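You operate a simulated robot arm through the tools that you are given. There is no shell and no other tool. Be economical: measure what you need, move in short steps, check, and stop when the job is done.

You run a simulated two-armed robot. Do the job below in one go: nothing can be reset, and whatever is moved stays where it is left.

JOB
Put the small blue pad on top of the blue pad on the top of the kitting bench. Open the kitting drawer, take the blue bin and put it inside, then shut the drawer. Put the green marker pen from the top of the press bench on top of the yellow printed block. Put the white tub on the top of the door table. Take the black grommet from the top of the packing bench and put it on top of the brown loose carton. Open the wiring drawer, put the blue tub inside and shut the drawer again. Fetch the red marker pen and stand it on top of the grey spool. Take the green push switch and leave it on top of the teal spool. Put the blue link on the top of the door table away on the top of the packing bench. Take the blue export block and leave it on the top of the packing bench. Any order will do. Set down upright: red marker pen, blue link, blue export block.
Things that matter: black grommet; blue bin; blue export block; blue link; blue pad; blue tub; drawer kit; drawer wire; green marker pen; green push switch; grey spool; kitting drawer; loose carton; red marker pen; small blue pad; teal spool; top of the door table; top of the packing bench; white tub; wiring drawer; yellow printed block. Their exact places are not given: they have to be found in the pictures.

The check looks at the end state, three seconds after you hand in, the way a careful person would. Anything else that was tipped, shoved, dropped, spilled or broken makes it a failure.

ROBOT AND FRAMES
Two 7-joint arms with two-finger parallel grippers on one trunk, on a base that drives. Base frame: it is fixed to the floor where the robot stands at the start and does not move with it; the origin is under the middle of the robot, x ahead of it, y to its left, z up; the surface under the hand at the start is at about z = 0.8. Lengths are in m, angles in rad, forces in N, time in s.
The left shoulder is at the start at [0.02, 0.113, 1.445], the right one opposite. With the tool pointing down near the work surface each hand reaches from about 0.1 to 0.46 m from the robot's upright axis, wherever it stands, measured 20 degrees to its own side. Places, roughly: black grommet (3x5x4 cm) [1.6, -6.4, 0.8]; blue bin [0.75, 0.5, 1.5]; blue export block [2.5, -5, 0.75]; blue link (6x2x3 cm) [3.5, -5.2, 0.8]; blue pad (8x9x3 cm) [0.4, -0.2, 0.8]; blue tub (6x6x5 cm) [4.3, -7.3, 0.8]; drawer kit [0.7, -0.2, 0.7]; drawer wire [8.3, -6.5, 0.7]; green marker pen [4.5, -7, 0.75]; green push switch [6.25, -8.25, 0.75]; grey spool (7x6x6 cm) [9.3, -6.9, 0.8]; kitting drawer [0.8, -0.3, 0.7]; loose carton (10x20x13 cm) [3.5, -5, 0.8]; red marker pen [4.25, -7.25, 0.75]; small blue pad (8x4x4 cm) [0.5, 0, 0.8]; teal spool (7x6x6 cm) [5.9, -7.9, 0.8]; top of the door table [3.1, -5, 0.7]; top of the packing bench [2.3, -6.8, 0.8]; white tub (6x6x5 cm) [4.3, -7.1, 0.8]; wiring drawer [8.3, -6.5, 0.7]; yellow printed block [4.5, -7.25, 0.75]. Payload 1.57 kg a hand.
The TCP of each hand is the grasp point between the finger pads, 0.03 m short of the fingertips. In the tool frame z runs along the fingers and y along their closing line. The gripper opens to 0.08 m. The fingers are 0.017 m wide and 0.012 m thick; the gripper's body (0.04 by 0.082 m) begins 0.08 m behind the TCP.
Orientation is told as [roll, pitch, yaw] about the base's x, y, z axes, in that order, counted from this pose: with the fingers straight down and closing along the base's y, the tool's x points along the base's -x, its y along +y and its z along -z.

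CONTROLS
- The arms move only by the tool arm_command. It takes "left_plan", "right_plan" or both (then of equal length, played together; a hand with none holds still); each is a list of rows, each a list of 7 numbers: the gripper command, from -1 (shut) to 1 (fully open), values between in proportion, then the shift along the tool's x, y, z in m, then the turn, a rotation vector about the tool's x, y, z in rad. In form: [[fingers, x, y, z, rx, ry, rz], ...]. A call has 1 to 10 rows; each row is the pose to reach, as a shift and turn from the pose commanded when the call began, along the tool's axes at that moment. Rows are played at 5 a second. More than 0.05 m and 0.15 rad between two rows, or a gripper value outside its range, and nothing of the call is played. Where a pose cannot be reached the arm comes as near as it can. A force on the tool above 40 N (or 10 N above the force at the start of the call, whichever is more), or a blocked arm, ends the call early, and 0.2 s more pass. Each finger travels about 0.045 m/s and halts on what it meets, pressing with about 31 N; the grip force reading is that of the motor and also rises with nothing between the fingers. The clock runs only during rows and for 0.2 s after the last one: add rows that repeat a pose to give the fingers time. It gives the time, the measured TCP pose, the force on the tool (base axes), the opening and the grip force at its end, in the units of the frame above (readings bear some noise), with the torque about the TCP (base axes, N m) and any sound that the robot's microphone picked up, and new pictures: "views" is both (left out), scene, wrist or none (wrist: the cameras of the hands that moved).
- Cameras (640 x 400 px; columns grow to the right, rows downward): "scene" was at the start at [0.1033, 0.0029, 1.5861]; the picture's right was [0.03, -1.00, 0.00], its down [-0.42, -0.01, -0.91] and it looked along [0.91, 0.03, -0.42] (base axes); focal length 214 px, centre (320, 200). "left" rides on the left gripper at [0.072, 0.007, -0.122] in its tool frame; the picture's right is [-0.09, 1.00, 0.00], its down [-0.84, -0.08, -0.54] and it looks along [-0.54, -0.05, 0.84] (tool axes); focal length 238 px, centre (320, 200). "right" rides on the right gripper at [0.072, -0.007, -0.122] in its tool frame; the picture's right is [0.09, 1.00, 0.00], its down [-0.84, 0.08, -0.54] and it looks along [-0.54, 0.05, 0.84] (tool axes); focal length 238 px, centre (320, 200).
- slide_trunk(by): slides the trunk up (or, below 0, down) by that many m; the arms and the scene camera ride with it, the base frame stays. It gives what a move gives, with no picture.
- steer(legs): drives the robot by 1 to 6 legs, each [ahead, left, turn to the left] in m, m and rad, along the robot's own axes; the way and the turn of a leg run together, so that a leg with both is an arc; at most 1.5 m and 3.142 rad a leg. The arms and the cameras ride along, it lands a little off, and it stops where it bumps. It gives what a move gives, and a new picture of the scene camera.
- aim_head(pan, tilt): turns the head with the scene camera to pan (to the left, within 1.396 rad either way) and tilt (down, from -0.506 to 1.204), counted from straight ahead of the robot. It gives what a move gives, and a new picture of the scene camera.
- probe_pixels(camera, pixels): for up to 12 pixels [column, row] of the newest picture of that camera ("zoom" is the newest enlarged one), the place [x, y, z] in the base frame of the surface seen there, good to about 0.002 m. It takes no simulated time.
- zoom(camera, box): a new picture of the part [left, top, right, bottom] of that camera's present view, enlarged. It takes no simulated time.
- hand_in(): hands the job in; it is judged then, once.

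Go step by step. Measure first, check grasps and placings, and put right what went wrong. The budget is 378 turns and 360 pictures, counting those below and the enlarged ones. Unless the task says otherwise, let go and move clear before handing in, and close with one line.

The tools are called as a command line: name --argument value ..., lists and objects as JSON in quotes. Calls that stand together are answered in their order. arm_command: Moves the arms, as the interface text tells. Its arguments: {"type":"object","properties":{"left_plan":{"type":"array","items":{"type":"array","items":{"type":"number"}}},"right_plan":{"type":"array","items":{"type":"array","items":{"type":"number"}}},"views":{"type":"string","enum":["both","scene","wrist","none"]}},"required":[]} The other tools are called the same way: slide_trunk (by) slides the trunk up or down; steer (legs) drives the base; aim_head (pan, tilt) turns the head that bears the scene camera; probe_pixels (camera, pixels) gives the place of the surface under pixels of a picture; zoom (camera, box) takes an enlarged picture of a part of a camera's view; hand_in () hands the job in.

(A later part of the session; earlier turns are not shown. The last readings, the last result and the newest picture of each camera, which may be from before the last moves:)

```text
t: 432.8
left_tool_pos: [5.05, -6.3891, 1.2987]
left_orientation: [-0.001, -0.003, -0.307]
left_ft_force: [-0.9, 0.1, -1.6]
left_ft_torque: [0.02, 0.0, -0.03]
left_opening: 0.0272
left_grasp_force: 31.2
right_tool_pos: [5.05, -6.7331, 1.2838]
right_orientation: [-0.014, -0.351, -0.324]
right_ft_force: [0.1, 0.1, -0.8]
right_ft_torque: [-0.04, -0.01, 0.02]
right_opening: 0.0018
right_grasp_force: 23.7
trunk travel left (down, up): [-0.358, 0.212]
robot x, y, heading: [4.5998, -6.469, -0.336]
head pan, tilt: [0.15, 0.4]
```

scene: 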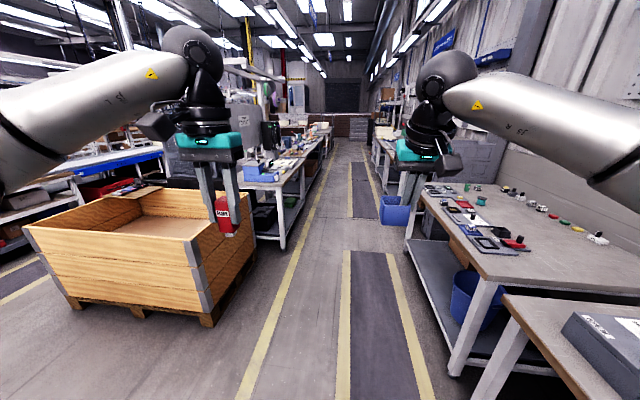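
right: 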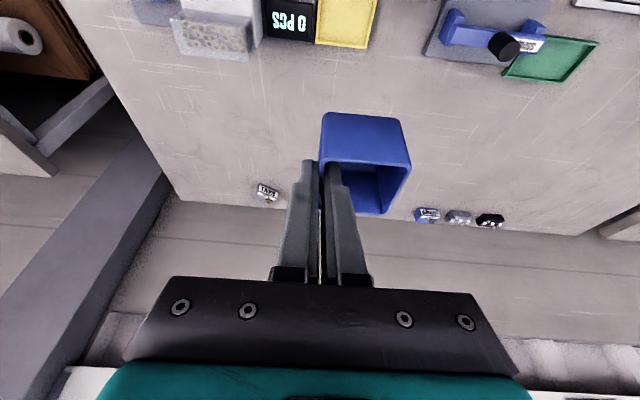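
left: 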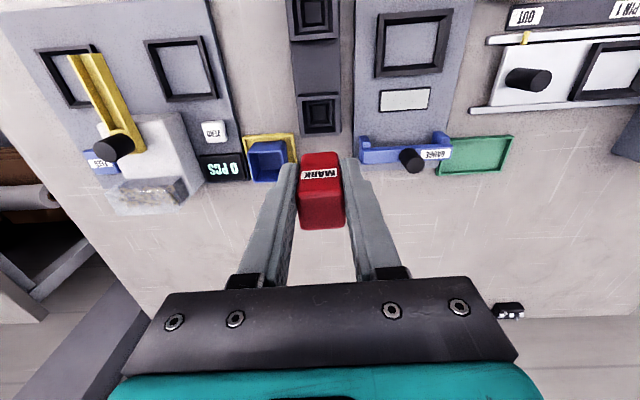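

Drive along the aisle 2.6 m and look left for the wiring bench.

steer --legs '[[1.5, 0, 0.017], [1.2, 0, 0]]'

aim_head --pan 0.8 --tilt 0.5

```text
t: 445.9
left_tool_pos: [7.604, -7.2527, 1.2985]
left_orientation: [0.001, -0.002, -0.299]
left_ft_force: [0.2, 0.4, -1.3]
left_ft_torque: [0.0, 0.0, 0.02]
left_opening: 0.0271
left_grasp_force: 31.0
right_tool_pos: [7.6076, -7.5963, 1.2842]
right_orientation: [-0.012, -0.349, -0.317]
right_ft_force: [0.3, 0.2, 0.3]
right_ft_torque: [0.05, 0.02, -0.02]
right_opening: 0.0019
right_grasp_force: 23.8
trunk travel left (down, up): [-0.358, 0.212]
robot x, y, heading: [7.1519, -7.3375, -0.33]
head pan, tilt: [0.15, 0.4]
```

scene: 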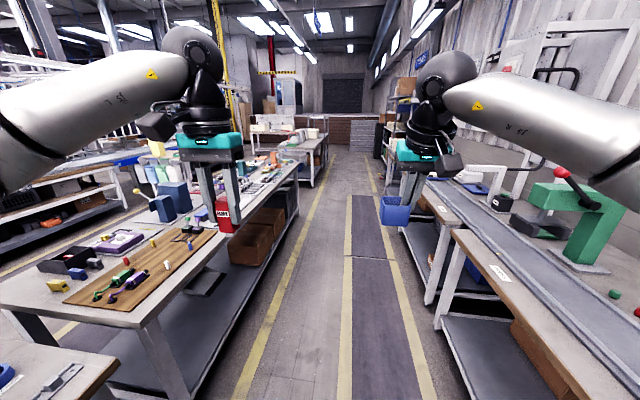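

```text
t: 446.9
left_tool_pos: [7.6032, -7.252, 1.2981]
left_orientation: [0.001, -0.002, -0.3]
left_ft_force: [0.2, -0.2, 0.4]
left_ft_torque: [-0.01, 0.01, -0.03]
left_opening: 0.0272
left_grasp_force: 30.6
right_tool_pos: [7.6079, -7.596, 1.2848]
right_orientation: [-0.013, -0.349, -0.315]
right_ft_force: [0.9, -0.6, -0.4]
right_ft_torque: [0.05, -0.05, 0.05]
right_opening: 0.0019
right_grasp_force: 23.4
trunk travel left (down, up): [-0.358, 0.212]
robot x, y, heading: [7.1525, -7.3357, -0.328]
head pan, tilt: [0.799, 0.499]
```

scene: 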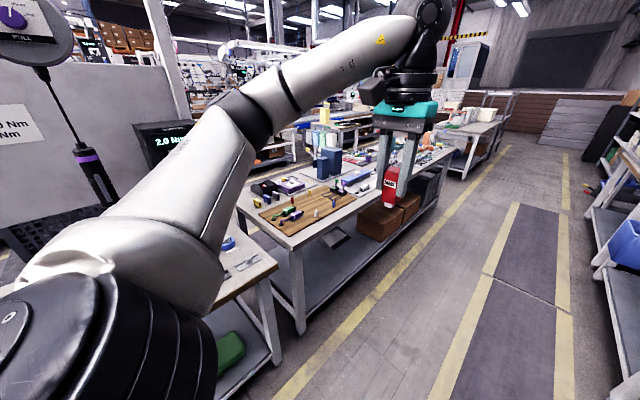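

The wiring bench is on the left ahead. I drive 0.8 further and face it.

steer --legs '[[0.8, 0, 0], [0, 0, 1.58]]'

aim_head --pan 0.0 --tilt 0.75

```text
t: 455.0
left_tool_pos: [7.8308, -7.1432, 1.2977]
left_orientation: [0.001, 0.0, 1.267]
left_ft_force: [-0.2, -0.3, -0.2]
left_ft_torque: [0.02, -0.01, 0.01]
left_opening: 0.0274
left_grasp_force: 30.8
right_tool_pos: [8.1748, -7.1389, 1.2853]
right_orientation: [-0.012, -0.348, 1.255]
right_ft_force: [-1.0, 0.3, -0.1]
right_ft_torque: [-0.01, 0.01, -0.02]
right_opening: 0.0017
right_grasp_force: 23.1
trunk travel left (down, up): [-0.358, 0.212]
robot x, y, heading: [7.9129, -7.5932, 1.237]
head pan, tilt: [0.799, 0.499]
```

scene: 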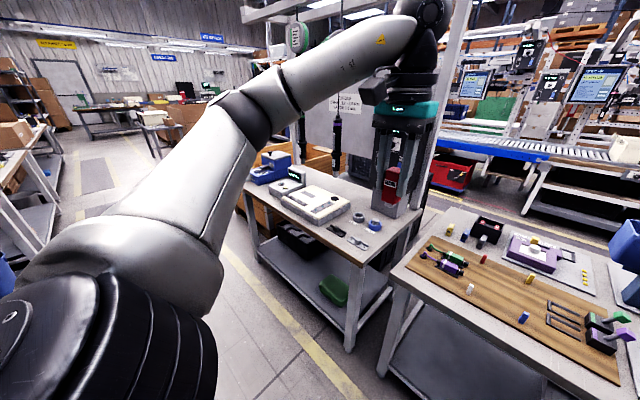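

```text
t: 456.1
left_tool_pos: [7.8314, -7.1435, 1.2986]
left_orientation: [0.0, -0.001, 1.269]
left_ft_force: [0.7, -0.3, -0.9]
left_ft_torque: [0.02, -0.01, 0.01]
left_opening: 0.027
left_grasp_force: 30.9
right_tool_pos: [8.1749, -7.139, 1.2843]
right_orientation: [-0.012, -0.348, 1.254]
right_ft_force: [0.5, 0.6, -1.0]
right_ft_torque: [-0.01, 0.03, 0.02]
right_opening: 0.0017
right_grasp_force: 23.8
trunk travel left (down, up): [-0.358, 0.212]
robot x, y, heading: [7.9124, -7.593, 1.243]
head pan, tilt: [0.0, 0.75]
```

scene: 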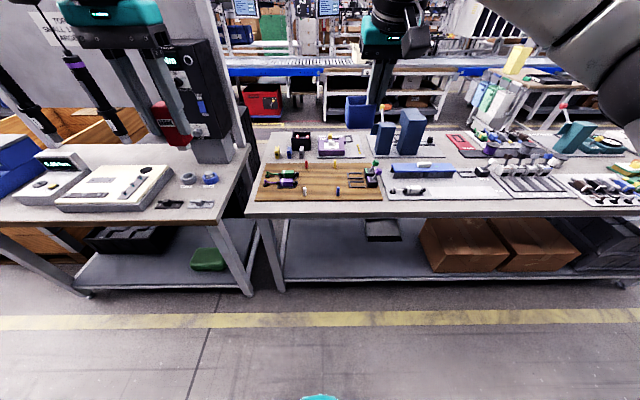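

zoom --camera "scene" --box '[240, 120, 440, 285]'

zoom --camera "scene" --box '[430, 120, 640, 285]'

```text
2.42 times, centred on (340, 202) of scene
```

zoom: 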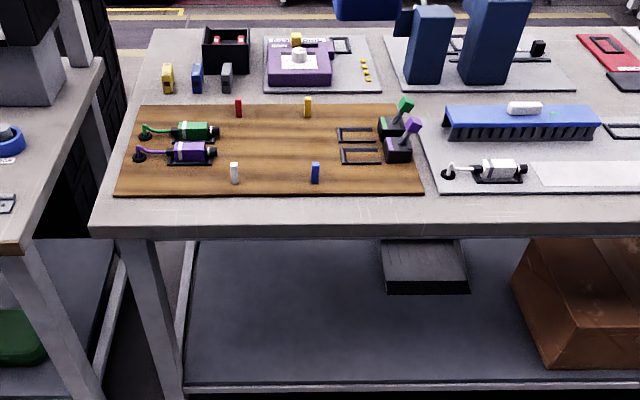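

```text
2.42 times, centred on (535, 202) of scene
```

zoom: 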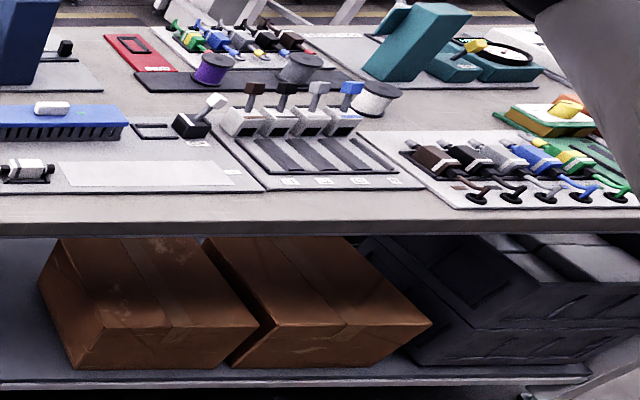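

The spools (purple, grey, white) are at the back right of this bench. No drawer face is visible from above; I lower the trunk to look under the bench top.

slide_trunk --by -0.3

aim_head --pan 0.0 --tilt 0.5

```text
t: 459.1
left_tool_pos: [7.8304, -7.1426, 0.9985]
left_orientation: [0.001, 0.0, 1.268]
left_ft_force: [0.5, -1.1, -1.4]
left_ft_torque: [0.01, 0.04, 0.0]
left_opening: 0.0272
left_grasp_force: 30.7
right_tool_pos: [8.1756, -7.1397, 0.9846]
right_orientation: [-0.011, -0.35, 1.254]
right_ft_force: [-0.7, 0.5, -0.7]
right_ft_torque: [-0.03, -0.02, 0.04]
right_opening: 0.0018
right_grasp_force: 24.0
trunk travel left (down, up): [-0.058, 0.512]
robot x, y, heading: [7.9098, -7.5894, 1.243]
head pan, tilt: [0.0, 0.75]
```

```text
t: 459.9
left_tool_pos: [7.8316, -7.1431, 0.9993]
left_orientation: [0.0, -0.002, 1.268]
left_ft_force: [0.0, -0.1, -0.5]
left_ft_torque: [-0.02, 0.03, -0.03]
left_opening: 0.027
left_grasp_force: 31.3
right_tool_pos: [8.1746, -7.1398, 0.9849]
right_orientation: [-0.011, -0.349, 1.254]
right_ft_force: [-0.5, 0.6, 0.0]
right_ft_torque: [-0.01, 0.0, 0.01]
right_opening: 0.0018
right_grasp_force: 23.2
trunk travel left (down, up): [-0.058, 0.512]
robot x, y, heading: [7.9147, -7.5926, 1.239]
head pan, tilt: [0.0, 0.499]
```

scene: 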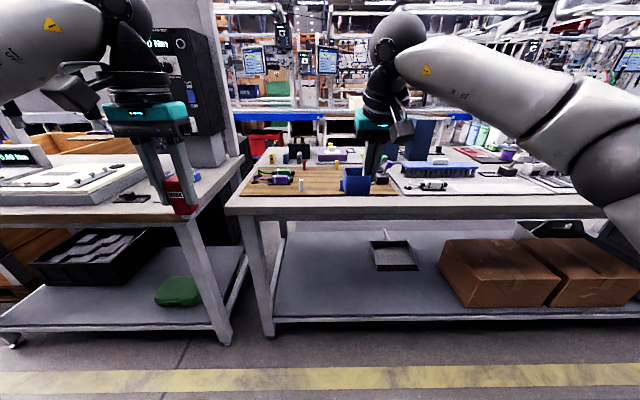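

zoom --camera "scene" --box '[230, 190, 470, 290]'

probe_pixels --camera "scene" --pixels '[[240, 213], [600, 213], [270, 325], [395, 250], [300, 223], [350, 222], [400, 222]]'

```text
2.67 times, centred on (350, 240) of scene
```

zoom: 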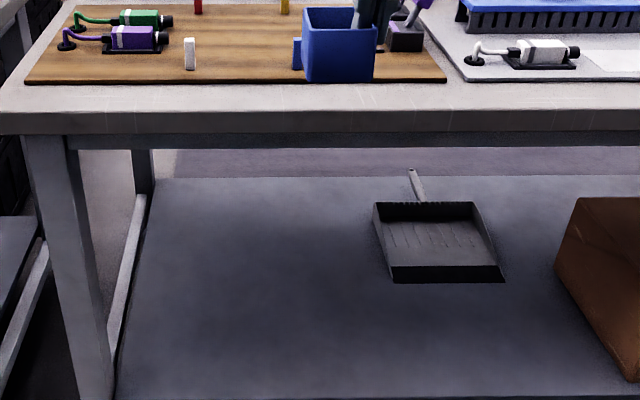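

```text
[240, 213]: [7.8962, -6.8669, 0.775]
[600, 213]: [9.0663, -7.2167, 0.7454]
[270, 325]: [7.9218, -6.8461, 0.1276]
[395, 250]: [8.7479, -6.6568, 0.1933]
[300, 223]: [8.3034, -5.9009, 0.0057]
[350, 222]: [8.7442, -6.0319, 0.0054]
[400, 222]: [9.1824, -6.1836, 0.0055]
```

Nothing opens on this side; the drawer must face the far side. I raise again, move right along the bench, and measure the grey spool and the bench's depth.

slide_trunk --by 0.4

steer --legs '[[0, -1.0, 0.012]]'

aim_head --pan 0.0 --tilt 0.75

```text
t: 463.7
left_tool_pos: [7.8315, -7.1427, 1.3986]
left_orientation: [0.001, -0.002, 1.268]
left_ft_force: [-0.5, -0.3, -0.8]
left_ft_torque: [-0.01, 0.05, 0.02]
left_opening: 0.0274
left_grasp_force: 31.0
right_tool_pos: [8.1767, -7.1392, 1.385]
right_orientation: [-0.012, -0.35, 1.254]
right_ft_force: [0.4, -0.6, -0.2]
right_ft_torque: [-0.01, -0.04, 0.01]
right_opening: 0.0019
right_grasp_force: 23.5
trunk travel left (down, up): [-0.458, 0.112]
robot x, y, heading: [7.9125, -7.5948, 1.242]
head pan, tilt: [0.0, 0.499]
```

```text
t: 468.9
left_tool_pos: [8.7678, -7.4595, 1.3979]
left_orientation: [0.0, -0.003, 1.279]
left_ft_force: [0.4, -0.9, 0.2]
left_ft_torque: [0.0, -0.01, 0.01]
left_opening: 0.0272
left_grasp_force: 30.9
right_tool_pos: [9.1112, -7.4528, 1.3835]
right_orientation: [-0.01, -0.349, 1.267]
right_ft_force: [-0.3, 0.7, -0.3]
right_ft_torque: [0.02, 0.01, -0.01]
right_opening: 0.0018
right_grasp_force: 23.7
trunk travel left (down, up): [-0.458, 0.112]
robot x, y, heading: [8.8558, -7.9067, 1.254]
head pan, tilt: [0.0, 0.499]
```

scene: 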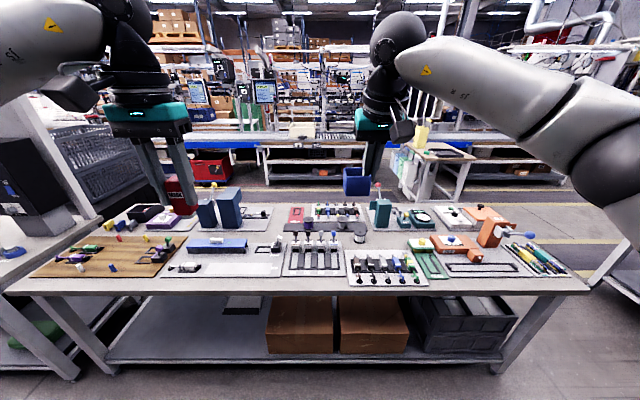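

```text
t: 469.6
left_tool_pos: [8.7668, -7.4588, 1.3996]
left_orientation: [0.0, -0.001, 1.279]
left_ft_force: [1.1, -0.3, -0.4]
left_ft_torque: [-0.01, 0.02, 0.01]
left_opening: 0.0272
left_grasp_force: 31.4
right_tool_pos: [9.1113, -7.4516, 1.3845]
right_orientation: [-0.012, -0.348, 1.267]
right_ft_force: [-0.2, -0.5, -0.7]
right_ft_torque: [-0.02, 0.05, 0.0]
right_opening: 0.0017
right_grasp_force: 23.5
trunk travel left (down, up): [-0.458, 0.112]
robot x, y, heading: [8.8556, -7.9081, 1.251]
head pan, tilt: [0.0, 0.75]
```

scene: 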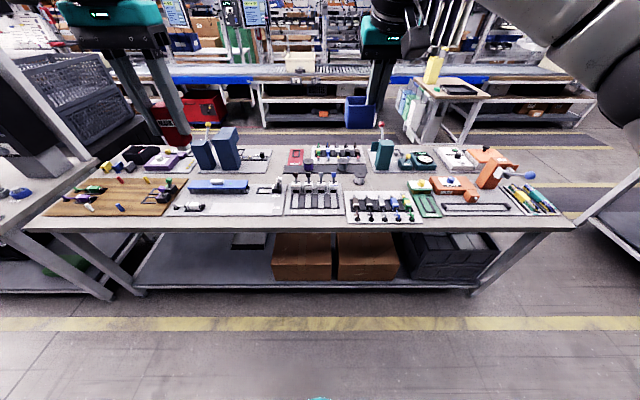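

zoom --camera "scene" --box '[270, 130, 390, 220]'

probe_pixels --camera "scene" --pixels '[[110, 150], [510, 150], [30, 230], [575, 228], [330, 170], [358, 178], [295, 155], [265, 148], [460, 132], [200, 120]]'

```text
4.44 times, centred on (330, 175) of scene
```

zoom: 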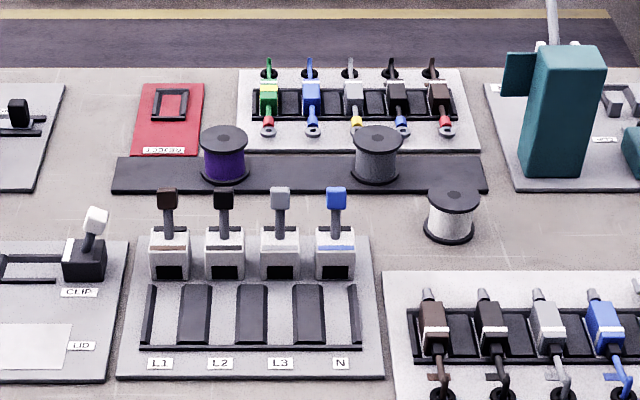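

```text
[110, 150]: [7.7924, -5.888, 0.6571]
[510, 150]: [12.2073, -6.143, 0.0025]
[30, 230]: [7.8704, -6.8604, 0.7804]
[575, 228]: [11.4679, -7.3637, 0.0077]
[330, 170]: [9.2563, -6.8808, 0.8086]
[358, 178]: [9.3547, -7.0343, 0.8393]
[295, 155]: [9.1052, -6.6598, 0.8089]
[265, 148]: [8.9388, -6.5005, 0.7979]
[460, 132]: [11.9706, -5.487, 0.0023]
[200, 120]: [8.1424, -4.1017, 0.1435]
```

probe_pixels --camera "zoom" --pixels '[[375, 137], [356, 138], [398, 138], [375, 128], [375, 148], [376, 180], [452, 190], [222, 135], [300, 75], [560, 75], [40, 75], [300, 68]]'

```text
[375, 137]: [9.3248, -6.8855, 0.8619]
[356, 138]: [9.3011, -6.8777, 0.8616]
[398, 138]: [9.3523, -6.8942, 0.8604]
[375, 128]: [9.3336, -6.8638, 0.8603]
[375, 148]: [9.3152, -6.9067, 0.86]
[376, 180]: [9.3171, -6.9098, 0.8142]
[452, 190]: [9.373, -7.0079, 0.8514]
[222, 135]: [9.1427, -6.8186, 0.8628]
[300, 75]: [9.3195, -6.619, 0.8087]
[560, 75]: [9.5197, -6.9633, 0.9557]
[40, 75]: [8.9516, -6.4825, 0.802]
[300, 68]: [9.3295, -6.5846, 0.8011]
```

Grey spool top centre (9.325,-6.885), z 0.861; the bench's back edge is at s≈-3.31, so the far side is better for both drawer and spool. Look right for the way round.

aim_head --pan -0.7 --tilt 0.6

```text
t: 470.7
left_tool_pos: [8.7662, -7.4586, 1.3983]
left_orientation: [-0.001, 0.0, 1.281]
left_ft_force: [-0.2, -0.2, -0.7]
left_ft_torque: [0.0, -0.01, 0.01]
left_opening: 0.0272
left_grasp_force: 30.8
right_tool_pos: [9.1122, -7.4521, 1.3847]
right_orientation: [-0.012, -0.35, 1.266]
right_ft_force: [0.5, -0.5, -0.9]
right_ft_torque: [0.01, -0.01, -0.01]
right_opening: 0.0018
right_grasp_force: 23.9
trunk travel left (down, up): [-0.458, 0.112]
robot x, y, heading: [8.8562, -7.9091, 1.253]
head pan, tilt: [-0.7, 0.6]
```

scene: 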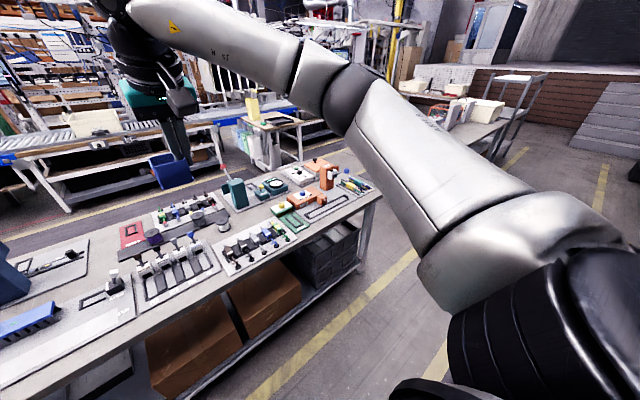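

probe_pixels --camera "scene" --pixels '[[378, 195], [362, 262], [345, 172], [500, 150], [505, 200], [400, 175], [380, 160], [285, 165], [300, 145], [240, 170]]'

```text
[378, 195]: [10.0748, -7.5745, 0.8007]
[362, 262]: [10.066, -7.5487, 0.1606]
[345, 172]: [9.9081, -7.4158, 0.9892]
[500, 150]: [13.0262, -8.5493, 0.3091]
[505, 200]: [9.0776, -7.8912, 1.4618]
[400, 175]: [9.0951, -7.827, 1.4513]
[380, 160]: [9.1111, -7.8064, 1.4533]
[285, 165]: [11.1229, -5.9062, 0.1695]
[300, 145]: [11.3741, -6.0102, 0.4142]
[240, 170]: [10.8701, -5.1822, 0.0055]
```

The gap past the bench's right end (d 11.94) is wide. Drive round to the far side.

steer --legs '[[0, 0, -1.57], [1.45, 0, 0], [0, 0, 1.57], [1.5, 0, 0], [0.4, 0, 0], [0, 0, 1.57]]'

aim_head --pan 0.5 --tilt 0.5

```text
t: 498.4
left_tool_pos: [10.4187, -6.6327, 1.3976]
left_orientation: [0.0, -0.003, 2.805]
left_ft_force: [-1.3, 0.3, -1.1]
left_ft_torque: [-0.01, -0.04, 0.02]
left_opening: 0.0273
left_grasp_force: 30.8
right_tool_pos: [10.4272, -6.29, 1.3842]
right_orientation: [-0.011, -0.348, 2.789]
right_ft_force: [-0.3, 0.3, -0.2]
right_ft_torque: [0.02, -0.03, 0.02]
right_opening: 0.0018
right_grasp_force: 23.6
trunk travel left (down, up): [-0.458, 0.112]
robot x, y, heading: [10.8725, -6.5661, 2.779]
head pan, tilt: [-0.7, 0.6]
```

scene: 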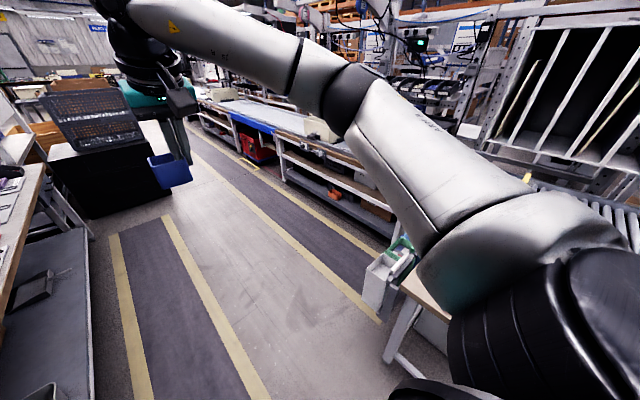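

```text
t: 499.8
left_tool_pos: [10.419, -6.6332, 1.3982]
left_orientation: [0.001, -0.002, 2.803]
left_ft_force: [-0.9, 0.1, -1.5]
left_ft_torque: [-0.01, 0.0, -0.02]
left_opening: 0.0272
left_grasp_force: 30.8
right_tool_pos: [10.4268, -6.2889, 1.3846]
right_orientation: [-0.011, -0.349, 2.79]
right_ft_force: [0.3, -0.3, -0.8]
right_ft_torque: [0.01, -0.05, 0.04]
right_opening: 0.0017
right_grasp_force: 23.3
trunk travel left (down, up): [-0.458, 0.112]
robot x, y, heading: [10.8747, -6.5673, 2.778]
head pan, tilt: [0.499, 0.499]
```

scene: 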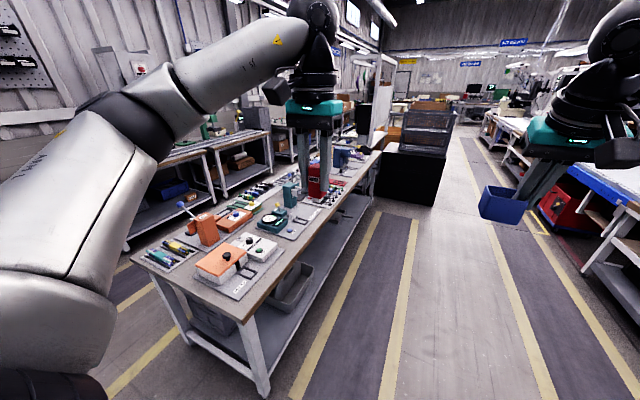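

I'm on the far side. Next I position for the spool: raise the right hand a bit, drive along the back of the bench to d≈11.0 and turn partly toward it.

arm_command --right_plan '[[-1, -0.0103, 0, -0.0282, 0, 0, 0], [-1, -0.0206, 0, -0.0563, 0, 0, 0], [-1, -0.0275, 0, -0.0751, 0, 0, 0]]' --views "none"

steer --legs '[[0, 0, 0.047], [1.38, 0.08, 0], [0, 0, 0.7]]'

aim_head --pan 0.7 --tilt 0.8

```text
t: 500.6
left_tool_pos: [10.4198, -6.6331, 1.3992]
left_orientation: [0.001, -0.002, 2.804]
left_ft_force: [-0.1, -0.8, 0.4]
left_ft_torque: [-0.01, -0.01, -0.01]
left_opening: 0.0272
left_grasp_force: 30.7
right_tool_pos: [10.4291, -6.2898, 1.4652]
right_orientation: [-0.011, -0.35, 2.789]
right_ft_force: [0.2, -1.2, 0.3]
right_ft_torque: [0.01, -0.01, -0.01]
right_opening: 0.0018
right_grasp_force: 23.2
trunk travel left (down, up): [-0.458, 0.112]
robot x, y, heading: [10.8737, -6.5696, 2.777]
head pan, tilt: [0.499, 0.499]
```

```text
t: 509.8
left_tool_pos: [9.2446, -6.5675, 1.3991]
left_orientation: [0.0, -0.002, -2.731]
left_ft_force: [-0.4, -0.7, -1.3]
left_ft_torque: [-0.01, -0.01, 0.0]
left_opening: 0.0271
left_grasp_force: 31.0
right_tool_pos: [9.016, -6.3106, 1.4644]
right_orientation: [-0.012, -0.349, -2.743]
right_ft_force: [-0.1, -0.2, -1.0]
right_ft_torque: [0.04, 0.02, -0.02]
right_opening: 0.0019
right_grasp_force: 22.9
trunk travel left (down, up): [-0.458, 0.112]
robot x, y, heading: [9.5339, -6.2116, -2.762]
head pan, tilt: [0.499, 0.499]
```

scene: 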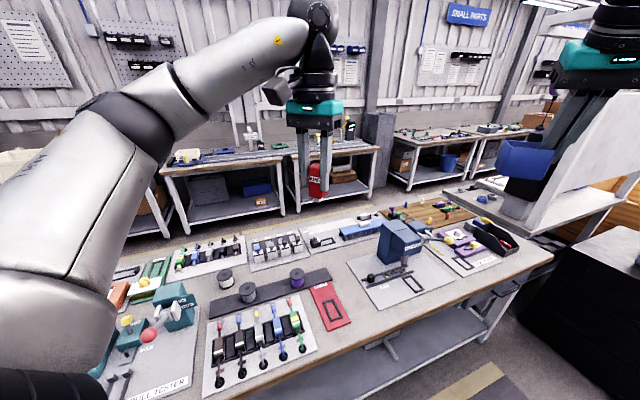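

```text
t: 510.6
left_tool_pos: [9.2441, -6.5673, 1.3993]
left_orientation: [0.0, 0.0, -2.73]
left_ft_force: [0.6, -0.1, -0.9]
left_ft_torque: [-0.03, -0.03, 0.01]
left_opening: 0.0274
left_grasp_force: 31.1
right_tool_pos: [9.0157, -6.3087, 1.4656]
right_orientation: [-0.009, -0.348, -2.746]
right_ft_force: [-0.4, -0.3, 0.0]
right_ft_torque: [0.03, 0.03, 0.03]
right_opening: 0.0018
right_grasp_force: 23.6
trunk travel left (down, up): [-0.458, 0.112]
robot x, y, heading: [9.5302, -6.214, -2.761]
head pan, tilt: [0.7, 0.799]
```

scene: 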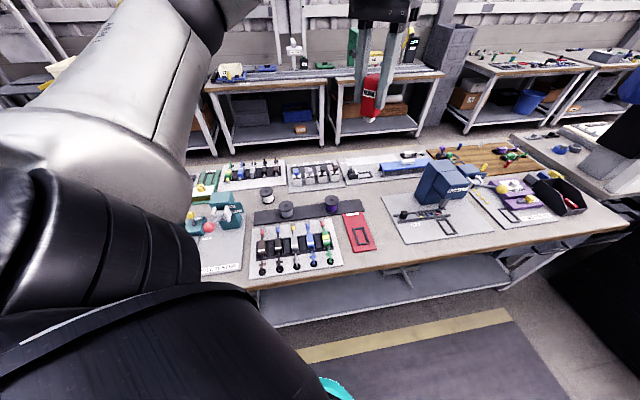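

zoom --camera "scene" --box '[250, 230, 570, 330]'

probe_pixels --camera "scene" --pixels '[[287, 206], [280, 206], [294, 206], [287, 203], [287, 209], [300, 285], [420, 268], [332, 198], [267, 190]]'

```text
2.00 times, centred on (410, 280) of scene
```

zoom: 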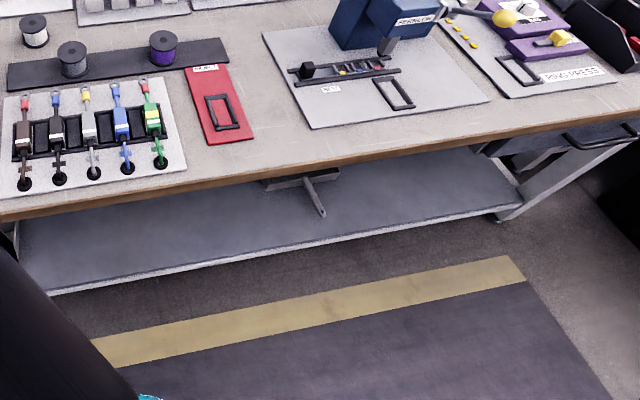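

```text
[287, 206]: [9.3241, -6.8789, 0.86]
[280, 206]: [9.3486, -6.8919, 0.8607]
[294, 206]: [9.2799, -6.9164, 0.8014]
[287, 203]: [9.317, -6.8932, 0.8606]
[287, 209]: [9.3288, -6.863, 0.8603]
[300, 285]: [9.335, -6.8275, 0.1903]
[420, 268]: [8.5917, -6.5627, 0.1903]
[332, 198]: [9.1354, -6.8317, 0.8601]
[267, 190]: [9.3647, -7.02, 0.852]
```

The drawer handle is visible at the bench's other end (zoom (590,140)). First the spool: come closer and lower the trunk.

steer --legs '[[0.14, 0.11, 0]]'

slide_trunk --by -0.29

aim_head --pan 0.7 --tilt 0.8

```text
t: 512.1
left_tool_pos: [9.1542, -6.7232, 1.3985]
left_orientation: [-0.001, -0.002, -2.73]
left_ft_force: [0.3, -1.0, -1.1]
left_ft_torque: [0.04, -0.01, -0.01]
left_opening: 0.0273
left_grasp_force: 30.9
right_tool_pos: [8.9279, -6.4644, 1.4647]
right_orientation: [-0.011, -0.349, -2.747]
right_ft_force: [0.2, -0.4, 0.0]
right_ft_torque: [0.04, 0.03, -0.02]
right_opening: 0.0019
right_grasp_force: 23.2
trunk travel left (down, up): [-0.458, 0.112]
robot x, y, heading: [9.4457, -6.3677, -2.758]
head pan, tilt: [0.7, 0.799]
```

scene: 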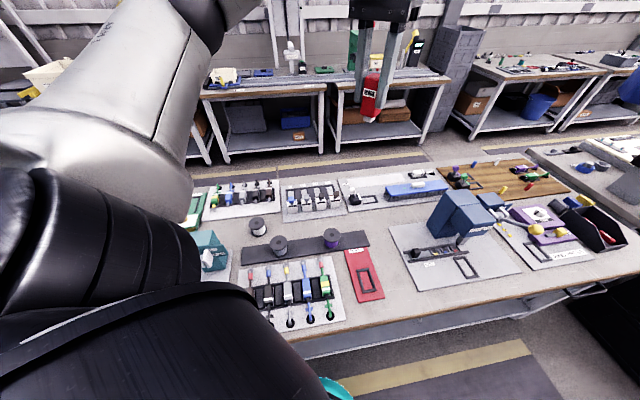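

```text
t: 515.0
left_tool_pos: [9.154, -6.7226, 1.1084]
left_orientation: [0.0, -0.002, -2.731]
left_ft_force: [-0.7, -0.5, -0.8]
left_ft_torque: [-0.01, 0.03, 0.01]
left_opening: 0.0272
left_grasp_force: 31.2
right_tool_pos: [8.9278, -6.4637, 1.1768]
right_orientation: [-0.01, -0.35, -2.747]
right_ft_force: [0.2, 0.2, -0.8]
right_ft_torque: [0.01, 0.0, 0.01]
right_opening: 0.0021
right_grasp_force: 23.5
trunk travel left (down, up): [-0.168, 0.402]
robot x, y, heading: [9.4447, -6.3628, -2.76]
head pan, tilt: [0.7, 0.799]
```

```text
t: 515.6
left_tool_pos: [9.1547, -6.7225, 1.1088]
left_orientation: [0.0, -0.001, -2.731]
left_ft_force: [0.0, 0.2, -0.6]
left_ft_torque: [0.0, -0.03, -0.04]
left_opening: 0.0271
left_grasp_force: 31.1
right_tool_pos: [8.9261, -6.464, 1.1746]
right_orientation: [-0.01, -0.349, -2.747]
right_ft_force: [0.5, -0.2, -0.5]
right_ft_torque: [0.0, 0.01, 0.01]
right_opening: 0.0019
right_grasp_force: 23.0
trunk travel left (down, up): [-0.168, 0.402]
robot x, y, heading: [9.4444, -6.3698, -2.763]
head pan, tilt: [0.7, 0.799]
```

scene: 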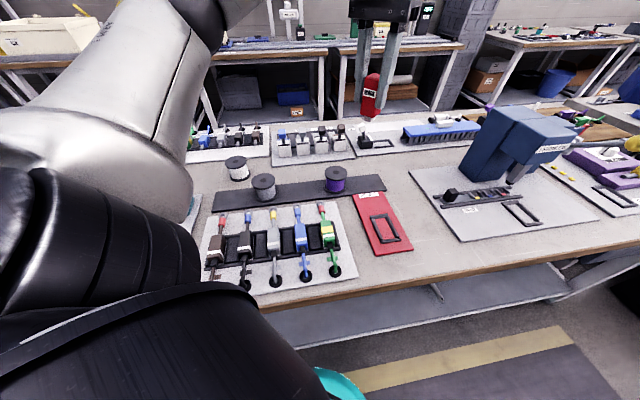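

arm_command --left_plan '[[-1, 0.0155, 0.0355, 0, 0, 0, 0], [-1, 0.031, 0.071, 0, 0, 0, 0], [-1, 0.0465, 0.1065, 0, 0, 0, 0], [-1, 0.062, 0.142, 0, 0, 0, 0], [-1, 0.0775, 0.1775, 0, 0, 0, 0], [-1, 0.0929, 0.2127, 0, 0, 0, 0], [-1, 0.0929, 0.2127, 0.04, 0, 0, 0], [-1, 0.0929, 0.2127, 0.08, 0, 0, 0]]' --views "both"

```text
t: 517.4
left_tool_pos: [9.3254, -6.8798, 1.027]
left_orientation: [0.0, -0.006, -2.732]
left_ft_force: [-0.3, -0.1, 0.0]
left_ft_torque: [0.0, -0.03, 0.05]
left_opening: 0.0273
left_grasp_force: 30.6
right_tool_pos: [8.9279, -6.4648, 1.176]
right_orientation: [-0.01, -0.349, -2.745]
right_ft_force: [-0.4, 0.3, -1.1]
right_ft_torque: [0.01, -0.01, 0.0]
right_opening: 0.0017
right_grasp_force: 23.7
trunk travel left (down, up): [-0.168, 0.402]
robot x, y, heading: [9.4434, -6.3677, -2.756]
head pan, tilt: [0.7, 0.799]
```

scene: 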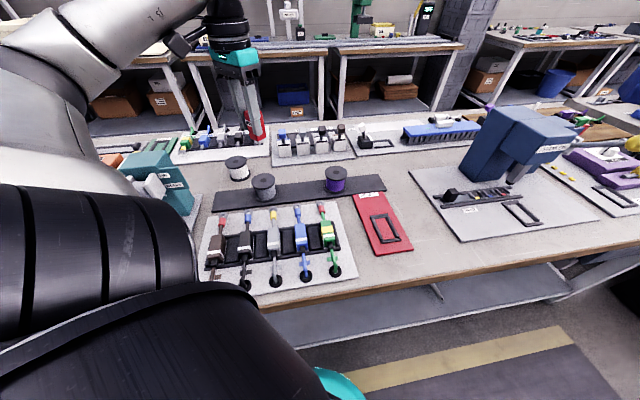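
left: 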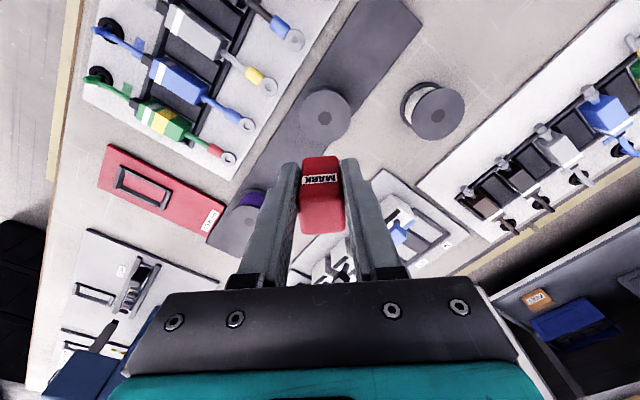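

probe_pixels --camera "left" --pixels '[[302, 115], [350, 115], [326, 93], [326, 138], [326, 115]]'

```text
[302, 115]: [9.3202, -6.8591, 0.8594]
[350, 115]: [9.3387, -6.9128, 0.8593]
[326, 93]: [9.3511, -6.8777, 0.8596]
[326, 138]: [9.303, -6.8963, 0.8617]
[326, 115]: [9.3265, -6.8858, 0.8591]
```

Spool centre refined to (9.327,-6.8855). Shift 6 mm and lower to just above.

arm_command --left_plan '[[-1, -0.001, 0.0058, 0.03, 0, 0.004, 0], [-1, -0.001, 0.0058, 0.06, 0, 0.004, 0], [-1, -0.001, 0.0058, 0.09, 0, 0.004, 0], [-1, -0.001, 0.0058, 0.1, 0, 0.004, 0]]' --views "both"

zoom --camera "scene" --box '[220, 120, 316, 210]'

```text
t: 518.4
left_tool_pos: [9.324, -6.8866, 0.929]
left_orientation: [0.0, 0.001, -2.73]
left_ft_force: [0.2, 0.0, -0.6]
left_ft_torque: [-0.02, 0.01, 0.04]
left_opening: 0.027
left_grasp_force: 31.3
right_tool_pos: [8.9276, -6.4645, 1.1746]
right_orientation: [-0.01, -0.349, -2.746]
right_ft_force: [0.7, 0.6, -1.1]
right_ft_torque: [0.0, 0.01, 0.04]
right_opening: 0.0018
right_grasp_force: 23.8
trunk travel left (down, up): [-0.168, 0.402]
robot x, y, heading: [9.4407, -6.3663, -2.752]
head pan, tilt: [0.7, 0.799]
```

scene: 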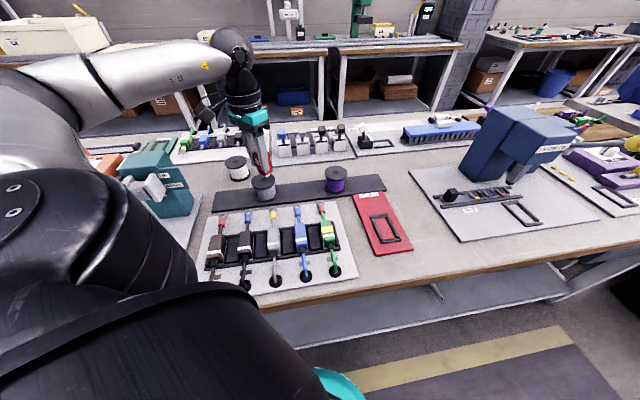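
left: 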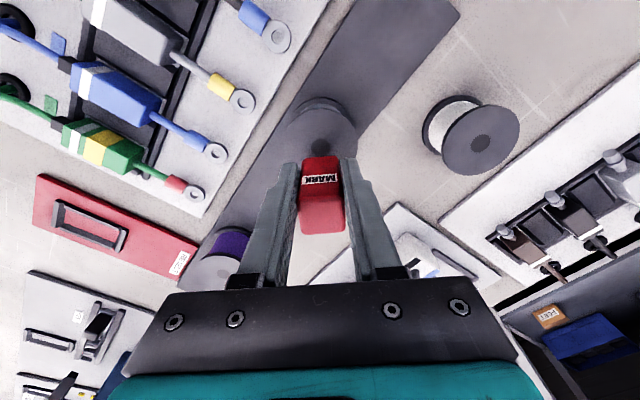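

```text
4.44 times, centred on (268, 165) of scene
```

zoom: 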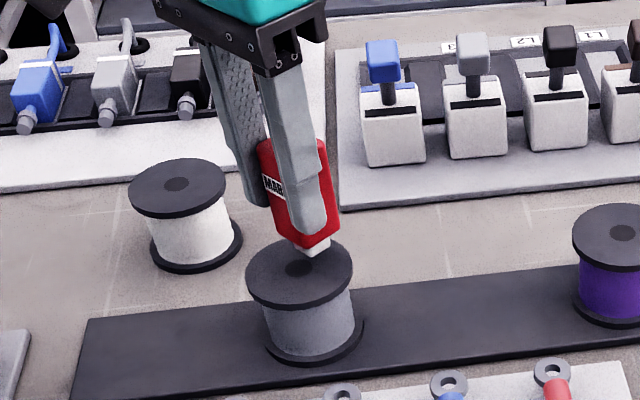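

probe_pixels --camera "zoom" --pixels '[[300, 268], [306, 248], [318, 244], [328, 240], [312, 252], [250, 275], [350, 270], [300, 300], [330, 248]]'

```text
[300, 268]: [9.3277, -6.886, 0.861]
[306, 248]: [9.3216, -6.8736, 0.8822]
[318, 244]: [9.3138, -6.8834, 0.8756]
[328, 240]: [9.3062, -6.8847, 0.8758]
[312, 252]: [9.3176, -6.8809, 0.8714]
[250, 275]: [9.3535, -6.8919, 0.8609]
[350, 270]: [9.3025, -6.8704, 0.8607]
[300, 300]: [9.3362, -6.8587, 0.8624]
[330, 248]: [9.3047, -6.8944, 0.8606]
```

The nib is about 1.2 cm off the hub (9.3277,-6.886); shift by 13 mm and check again.

arm_command --left_plan '[[-1, 0.0065, 0.0005, 0, 0, 0, 0], [-1, 0.013, 0.001, 0, 0, 0, 0], [-1, 0.013, 0.001, 0, 0, 0, 0]]' --views "none"

zoom --camera "scene" --box '[236, 140, 300, 200]'

```text
t: 519.2
left_tool_pos: [9.3381, -6.8822, 0.9282]
left_orientation: [0.0, 0.001, -2.731]
left_ft_force: [0.6, -0.1, -0.6]
left_ft_torque: [-0.02, -0.03, 0.01]
left_opening: 0.0274
left_grasp_force: 30.6
right_tool_pos: [8.9277, -6.4635, 1.1749]
right_orientation: [-0.011, -0.35, -2.747]
right_ft_force: [-0.1, -0.3, -0.1]
right_ft_torque: [0.01, 0.03, 0.02]
right_opening: 0.0016
right_grasp_force: 23.1
trunk travel left (down, up): [-0.168, 0.402]
robot x, y, heading: [9.449, -6.3641, -2.758]
head pan, tilt: [0.7, 0.799]
```

```text
6.67 times, centred on (268, 170) of scene
```

zoom: 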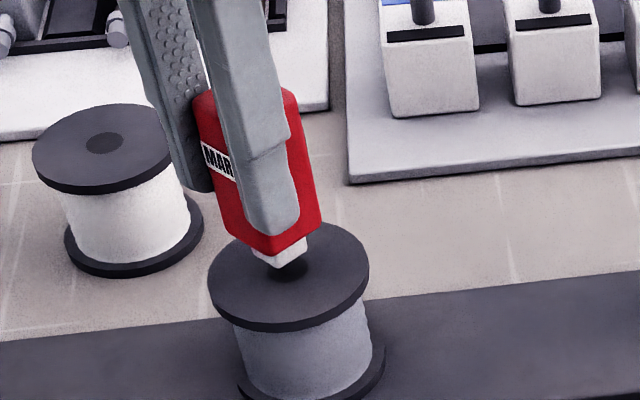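

Now the nib is over the hub. Lower slowly.

arm_command --left_plan '[[-1, -0.002, 0, 0.003, 0, 0, 0], [-1, -0.002, 0, 0.005, 0, 0, 0], [-1, -0.002, 0, 0.007, 0, 0, 0]]' --views "none"

```text
t: 520.0
left_tool_pos: [9.3357, -6.8828, 0.9213]
left_orientation: [0.0, 0.002, -2.73]
left_ft_force: [-0.4, 0.1, -0.1]
left_ft_torque: [-0.04, -0.01, -0.03]
left_opening: 0.0271
left_grasp_force: 31.3
right_tool_pos: [8.927, -6.4646, 1.1747]
right_orientation: [-0.011, -0.348, -2.749]
right_ft_force: [-0.5, -0.2, -0.8]
right_ft_torque: [-0.01, -0.02, -0.01]
right_opening: 0.0019
right_grasp_force: 23.1
trunk travel left (down, up): [-0.168, 0.402]
robot x, y, heading: [9.4442, -6.3686, -2.76]
head pan, tilt: [0.7, 0.799]
```

arm_command --left_plan '[[-1, 0, 0, 0.001, 0, 0, 0], [-1, 0, 0, 0.002, 0, 0, 0], [-1, 0, 0, 0.003, 0, 0, 0]]' --views "none"

```text
t: 520.8
left_tool_pos: [9.3353, -6.8839, 0.9191]
left_orientation: [0.0, -0.001, -2.732]
left_ft_force: [0.9, 0.4, 12.2]
left_ft_torque: [-0.06, 0.1, -0.02]
left_opening: 0.0273
left_grasp_force: 30.6
right_tool_pos: [8.9273, -6.4627, 1.1752]
right_orientation: [-0.011, -0.351, -2.749]
right_ft_force: [-0.1, 0.4, -0.7]
right_ft_torque: [-0.01, 0.01, -0.02]
right_opening: 0.0019
right_grasp_force: 23.5
trunk travel left (down, up): [-0.168, 0.402]
robot x, y, heading: [9.4405, -6.3647, -2.763]
head pan, tilt: [0.7, 0.799]
```

Contact (12 N). Ease 1 mm, open slowly, and rise.

arm_command --left_plan '[[-1, 0, 0, -0.001, 0, 0, 0], [-0.1, 0, 0, -0.001, 0, 0, 0], [0, 0, 0, -0.001, 0, 0, 0], [0, 0, 0, -0.001, 0, 0, 0], [0, 0, 0, -0.02, 0, 0, 0], [0, 0, 0, -0.06, 0, 0, 0], [0, 0, 0, -0.1, 0, 0, 0], [0, 0, 0, -0.14, 0, 0, 0], [0, 0, 0, -0.18, 0, 0, 0]]' --views "scene"

zoom --camera "scene" --box '[236, 140, 300, 200]'

```text
t: 523.0
left_tool_pos: [9.3408, -6.8845, 1.1406]
left_orientation: [-0.007, -0.161, -2.725]
left_ft_force: [0.7, 0.8, -0.3]
left_ft_torque: [-0.01, 0.01, -0.02]
left_opening: 0.0399
left_grasp_force: 0.0
left hand out of reach, approached as far as the arm can: row 8
right_tool_pos: [8.9284, -6.4659, 1.1745]
right_orientation: [-0.013, -0.348, -2.747]
right_ft_force: [0.9, 0.1, -1.1]
right_ft_torque: [0.04, 0.03, -0.03]
right_opening: 0.0018
right_grasp_force: 23.9
trunk travel left (down, up): [-0.168, 0.402]
robot x, y, heading: [9.4442, -6.3685, -2.761]
head pan, tilt: [0.7, 0.799]
stopped in row 9 (left hand): the arm was blocked; the commanded pose is now the measured one
```

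scene: 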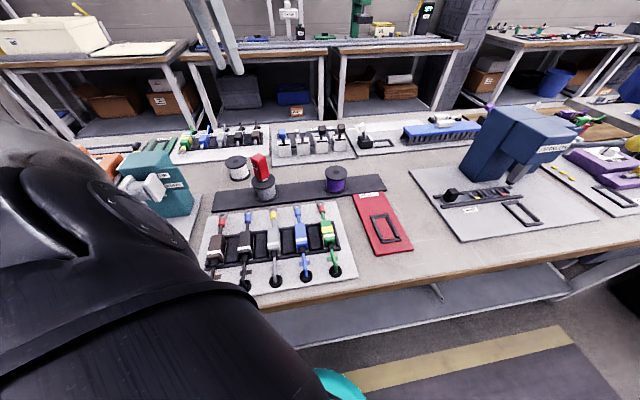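

```text
6.67 times, centred on (268, 170) of scene
```

zoom: 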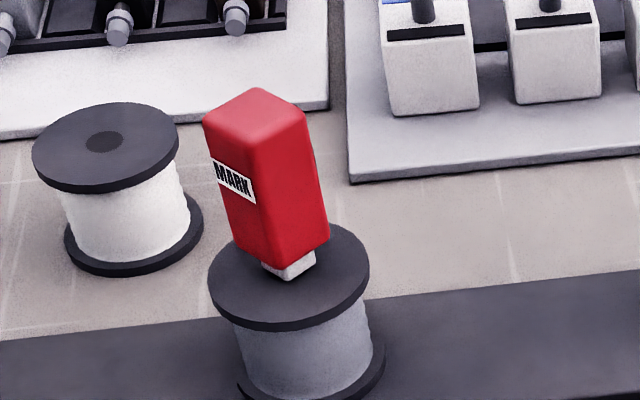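

The red pen stands on the grey spool. Verify it is level, and bring the left arm back (it got near its limit).

probe_pixels --camera "zoom" --pixels '[[255, 95], [300, 112], [208, 122], [250, 130], [290, 275], [270, 262]]'

arm_command --left_plan '[[0, -0.02, -0.03, -0.005, 0, 0.04, 0], [0, -0.04, -0.06, -0.005, 0, 0.08, 0], [0, -0.06, -0.09, -0.005, 0, 0.12, 0], [0, -0.08, -0.12, -0.005, 0, 0.16, 0]]' --views "none"

```text
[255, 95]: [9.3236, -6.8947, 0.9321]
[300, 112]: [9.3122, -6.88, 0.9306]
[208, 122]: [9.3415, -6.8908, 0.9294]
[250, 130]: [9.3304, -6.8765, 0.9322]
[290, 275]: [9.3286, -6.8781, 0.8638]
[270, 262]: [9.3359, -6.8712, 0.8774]
```

```text
t: 524.0
left_tool_pos: [9.2175, -6.8054, 1.1593]
left_orientation: [-0.007, -0.001, -2.727]
left_ft_force: [-0.2, -0.5, 0.9]
left_ft_torque: [0.01, -0.03, -0.02]
left_opening: 0.0399
left_grasp_force: 0.0
right_tool_pos: [8.9267, -6.4636, 1.1751]
right_orientation: [-0.011, -0.35, -2.747]
right_ft_force: [-1.5, 0.5, -0.1]
right_ft_torque: [-0.03, -0.04, -0.01]
right_opening: 0.0017
right_grasp_force: 23.5
trunk travel left (down, up): [-0.168, 0.402]
robot x, y, heading: [9.4418, -6.368, -2.761]
head pan, tilt: [0.7, 0.799]
```

The red pen is upright. Next the drawer: back off, face the bench, and shift along it.

steer --legs '[[-0.3, -0.25, 0], [0, 0, 0.873], [0, -0.6, 0]]'

aim_head --pan -0.3 --tilt 0.6

```text
t: 531.7
left_tool_pos: [9.2573, -6.295, 1.159]
left_orientation: [-0.006, 0.001, -1.843]
left_ft_force: [-0.8, 0.0, -0.5]
left_ft_torque: [-0.01, 0.01, -0.01]
left_opening: 0.0402
left_grasp_force: 0.1
right_tool_pos: [8.8064, -6.3028, 1.1758]
right_orientation: [-0.011, -0.351, -1.864]
right_ft_force: [0.4, -0.7, -0.7]
right_ft_torque: [0.02, -0.01, -0.03]
right_opening: 0.0017
right_grasp_force: 23.7
trunk travel left (down, up): [-0.168, 0.402]
robot x, y, heading: [9.0581, -5.8411, -1.875]
head pan, tilt: [0.7, 0.799]
```

scene: 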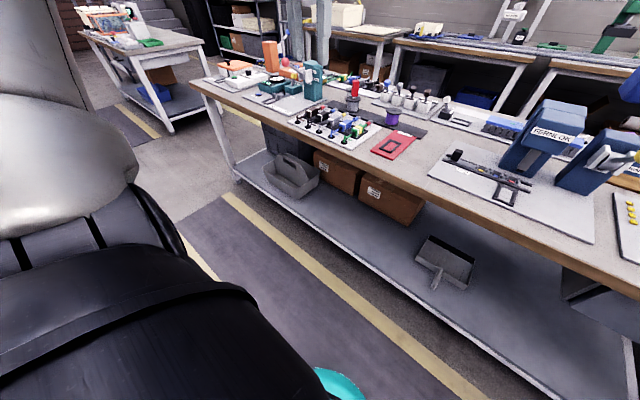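

```text
t: 533.0
left_tool_pos: [9.2569, -6.2945, 1.1597]
left_orientation: [-0.006, -0.001, -1.84]
left_ft_force: [-0.1, -0.6, 0.3]
left_ft_torque: [0.01, 0.02, -0.01]
left_opening: 0.0401
left_grasp_force: 0.2
right_tool_pos: [8.807, -6.3029, 1.175]
right_orientation: [-0.012, -0.351, -1.864]
right_ft_force: [1.0, -0.6, -0.4]
right_ft_torque: [0.0, -0.01, 0.02]
right_opening: 0.002
right_grasp_force: 24.0
trunk travel left (down, up): [-0.168, 0.402]
robot x, y, heading: [9.0556, -5.8443, -1.873]
head pan, tilt: [-0.3, 0.6]
```

scene: 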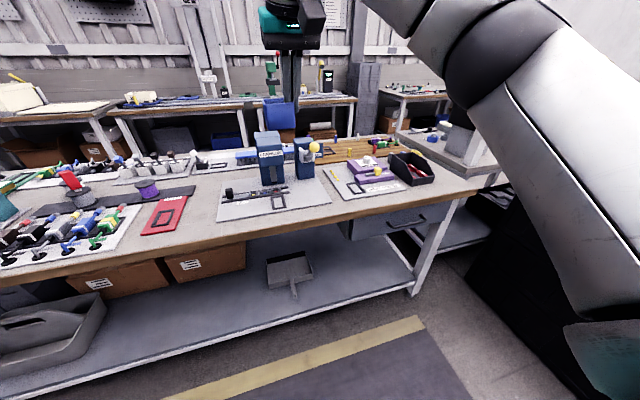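

The drawer face with handle is at (400,220). Measure it and the dark crate to its right.

probe_pixels --camera "scene" --pixels '[[385, 228], [425, 218], [405, 222], [345, 232], [450, 210], [500, 260], [480, 300], [465, 200], [400, 212], [300, 210]]'

zoom --camera "scene" --box '[320, 180, 480, 280]'

```text
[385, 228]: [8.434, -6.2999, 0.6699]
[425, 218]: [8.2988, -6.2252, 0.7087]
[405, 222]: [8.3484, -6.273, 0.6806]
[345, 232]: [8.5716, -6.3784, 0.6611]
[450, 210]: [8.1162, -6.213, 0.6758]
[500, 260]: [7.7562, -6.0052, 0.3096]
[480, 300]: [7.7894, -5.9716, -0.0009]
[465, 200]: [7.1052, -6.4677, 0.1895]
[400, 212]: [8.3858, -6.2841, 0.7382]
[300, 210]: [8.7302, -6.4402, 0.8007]
```

```text
4.00 times, centred on (400, 230) of scene
```

zoom: 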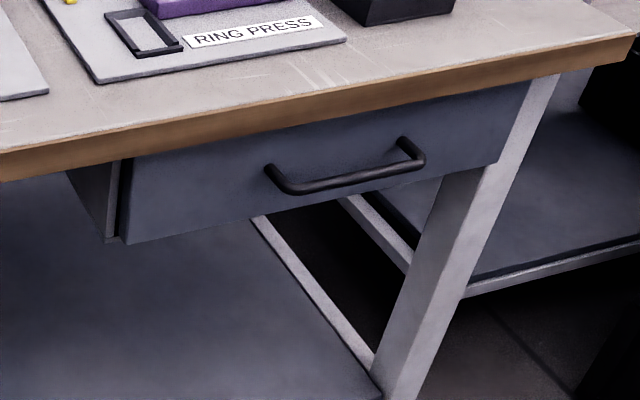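

probe_pixels --camera "zoom" --pixels '[[350, 179], [290, 188], [415, 162], [275, 172], [405, 143], [350, 150], [130, 200], [495, 140], [350, 110], [340, 182]]'

```text
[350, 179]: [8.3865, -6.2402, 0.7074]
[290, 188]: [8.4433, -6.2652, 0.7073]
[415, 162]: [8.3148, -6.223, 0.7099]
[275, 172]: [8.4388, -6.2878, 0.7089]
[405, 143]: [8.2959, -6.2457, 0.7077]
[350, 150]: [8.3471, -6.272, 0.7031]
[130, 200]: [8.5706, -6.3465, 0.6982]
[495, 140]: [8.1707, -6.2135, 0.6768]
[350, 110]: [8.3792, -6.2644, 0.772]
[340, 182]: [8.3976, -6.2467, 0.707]
```

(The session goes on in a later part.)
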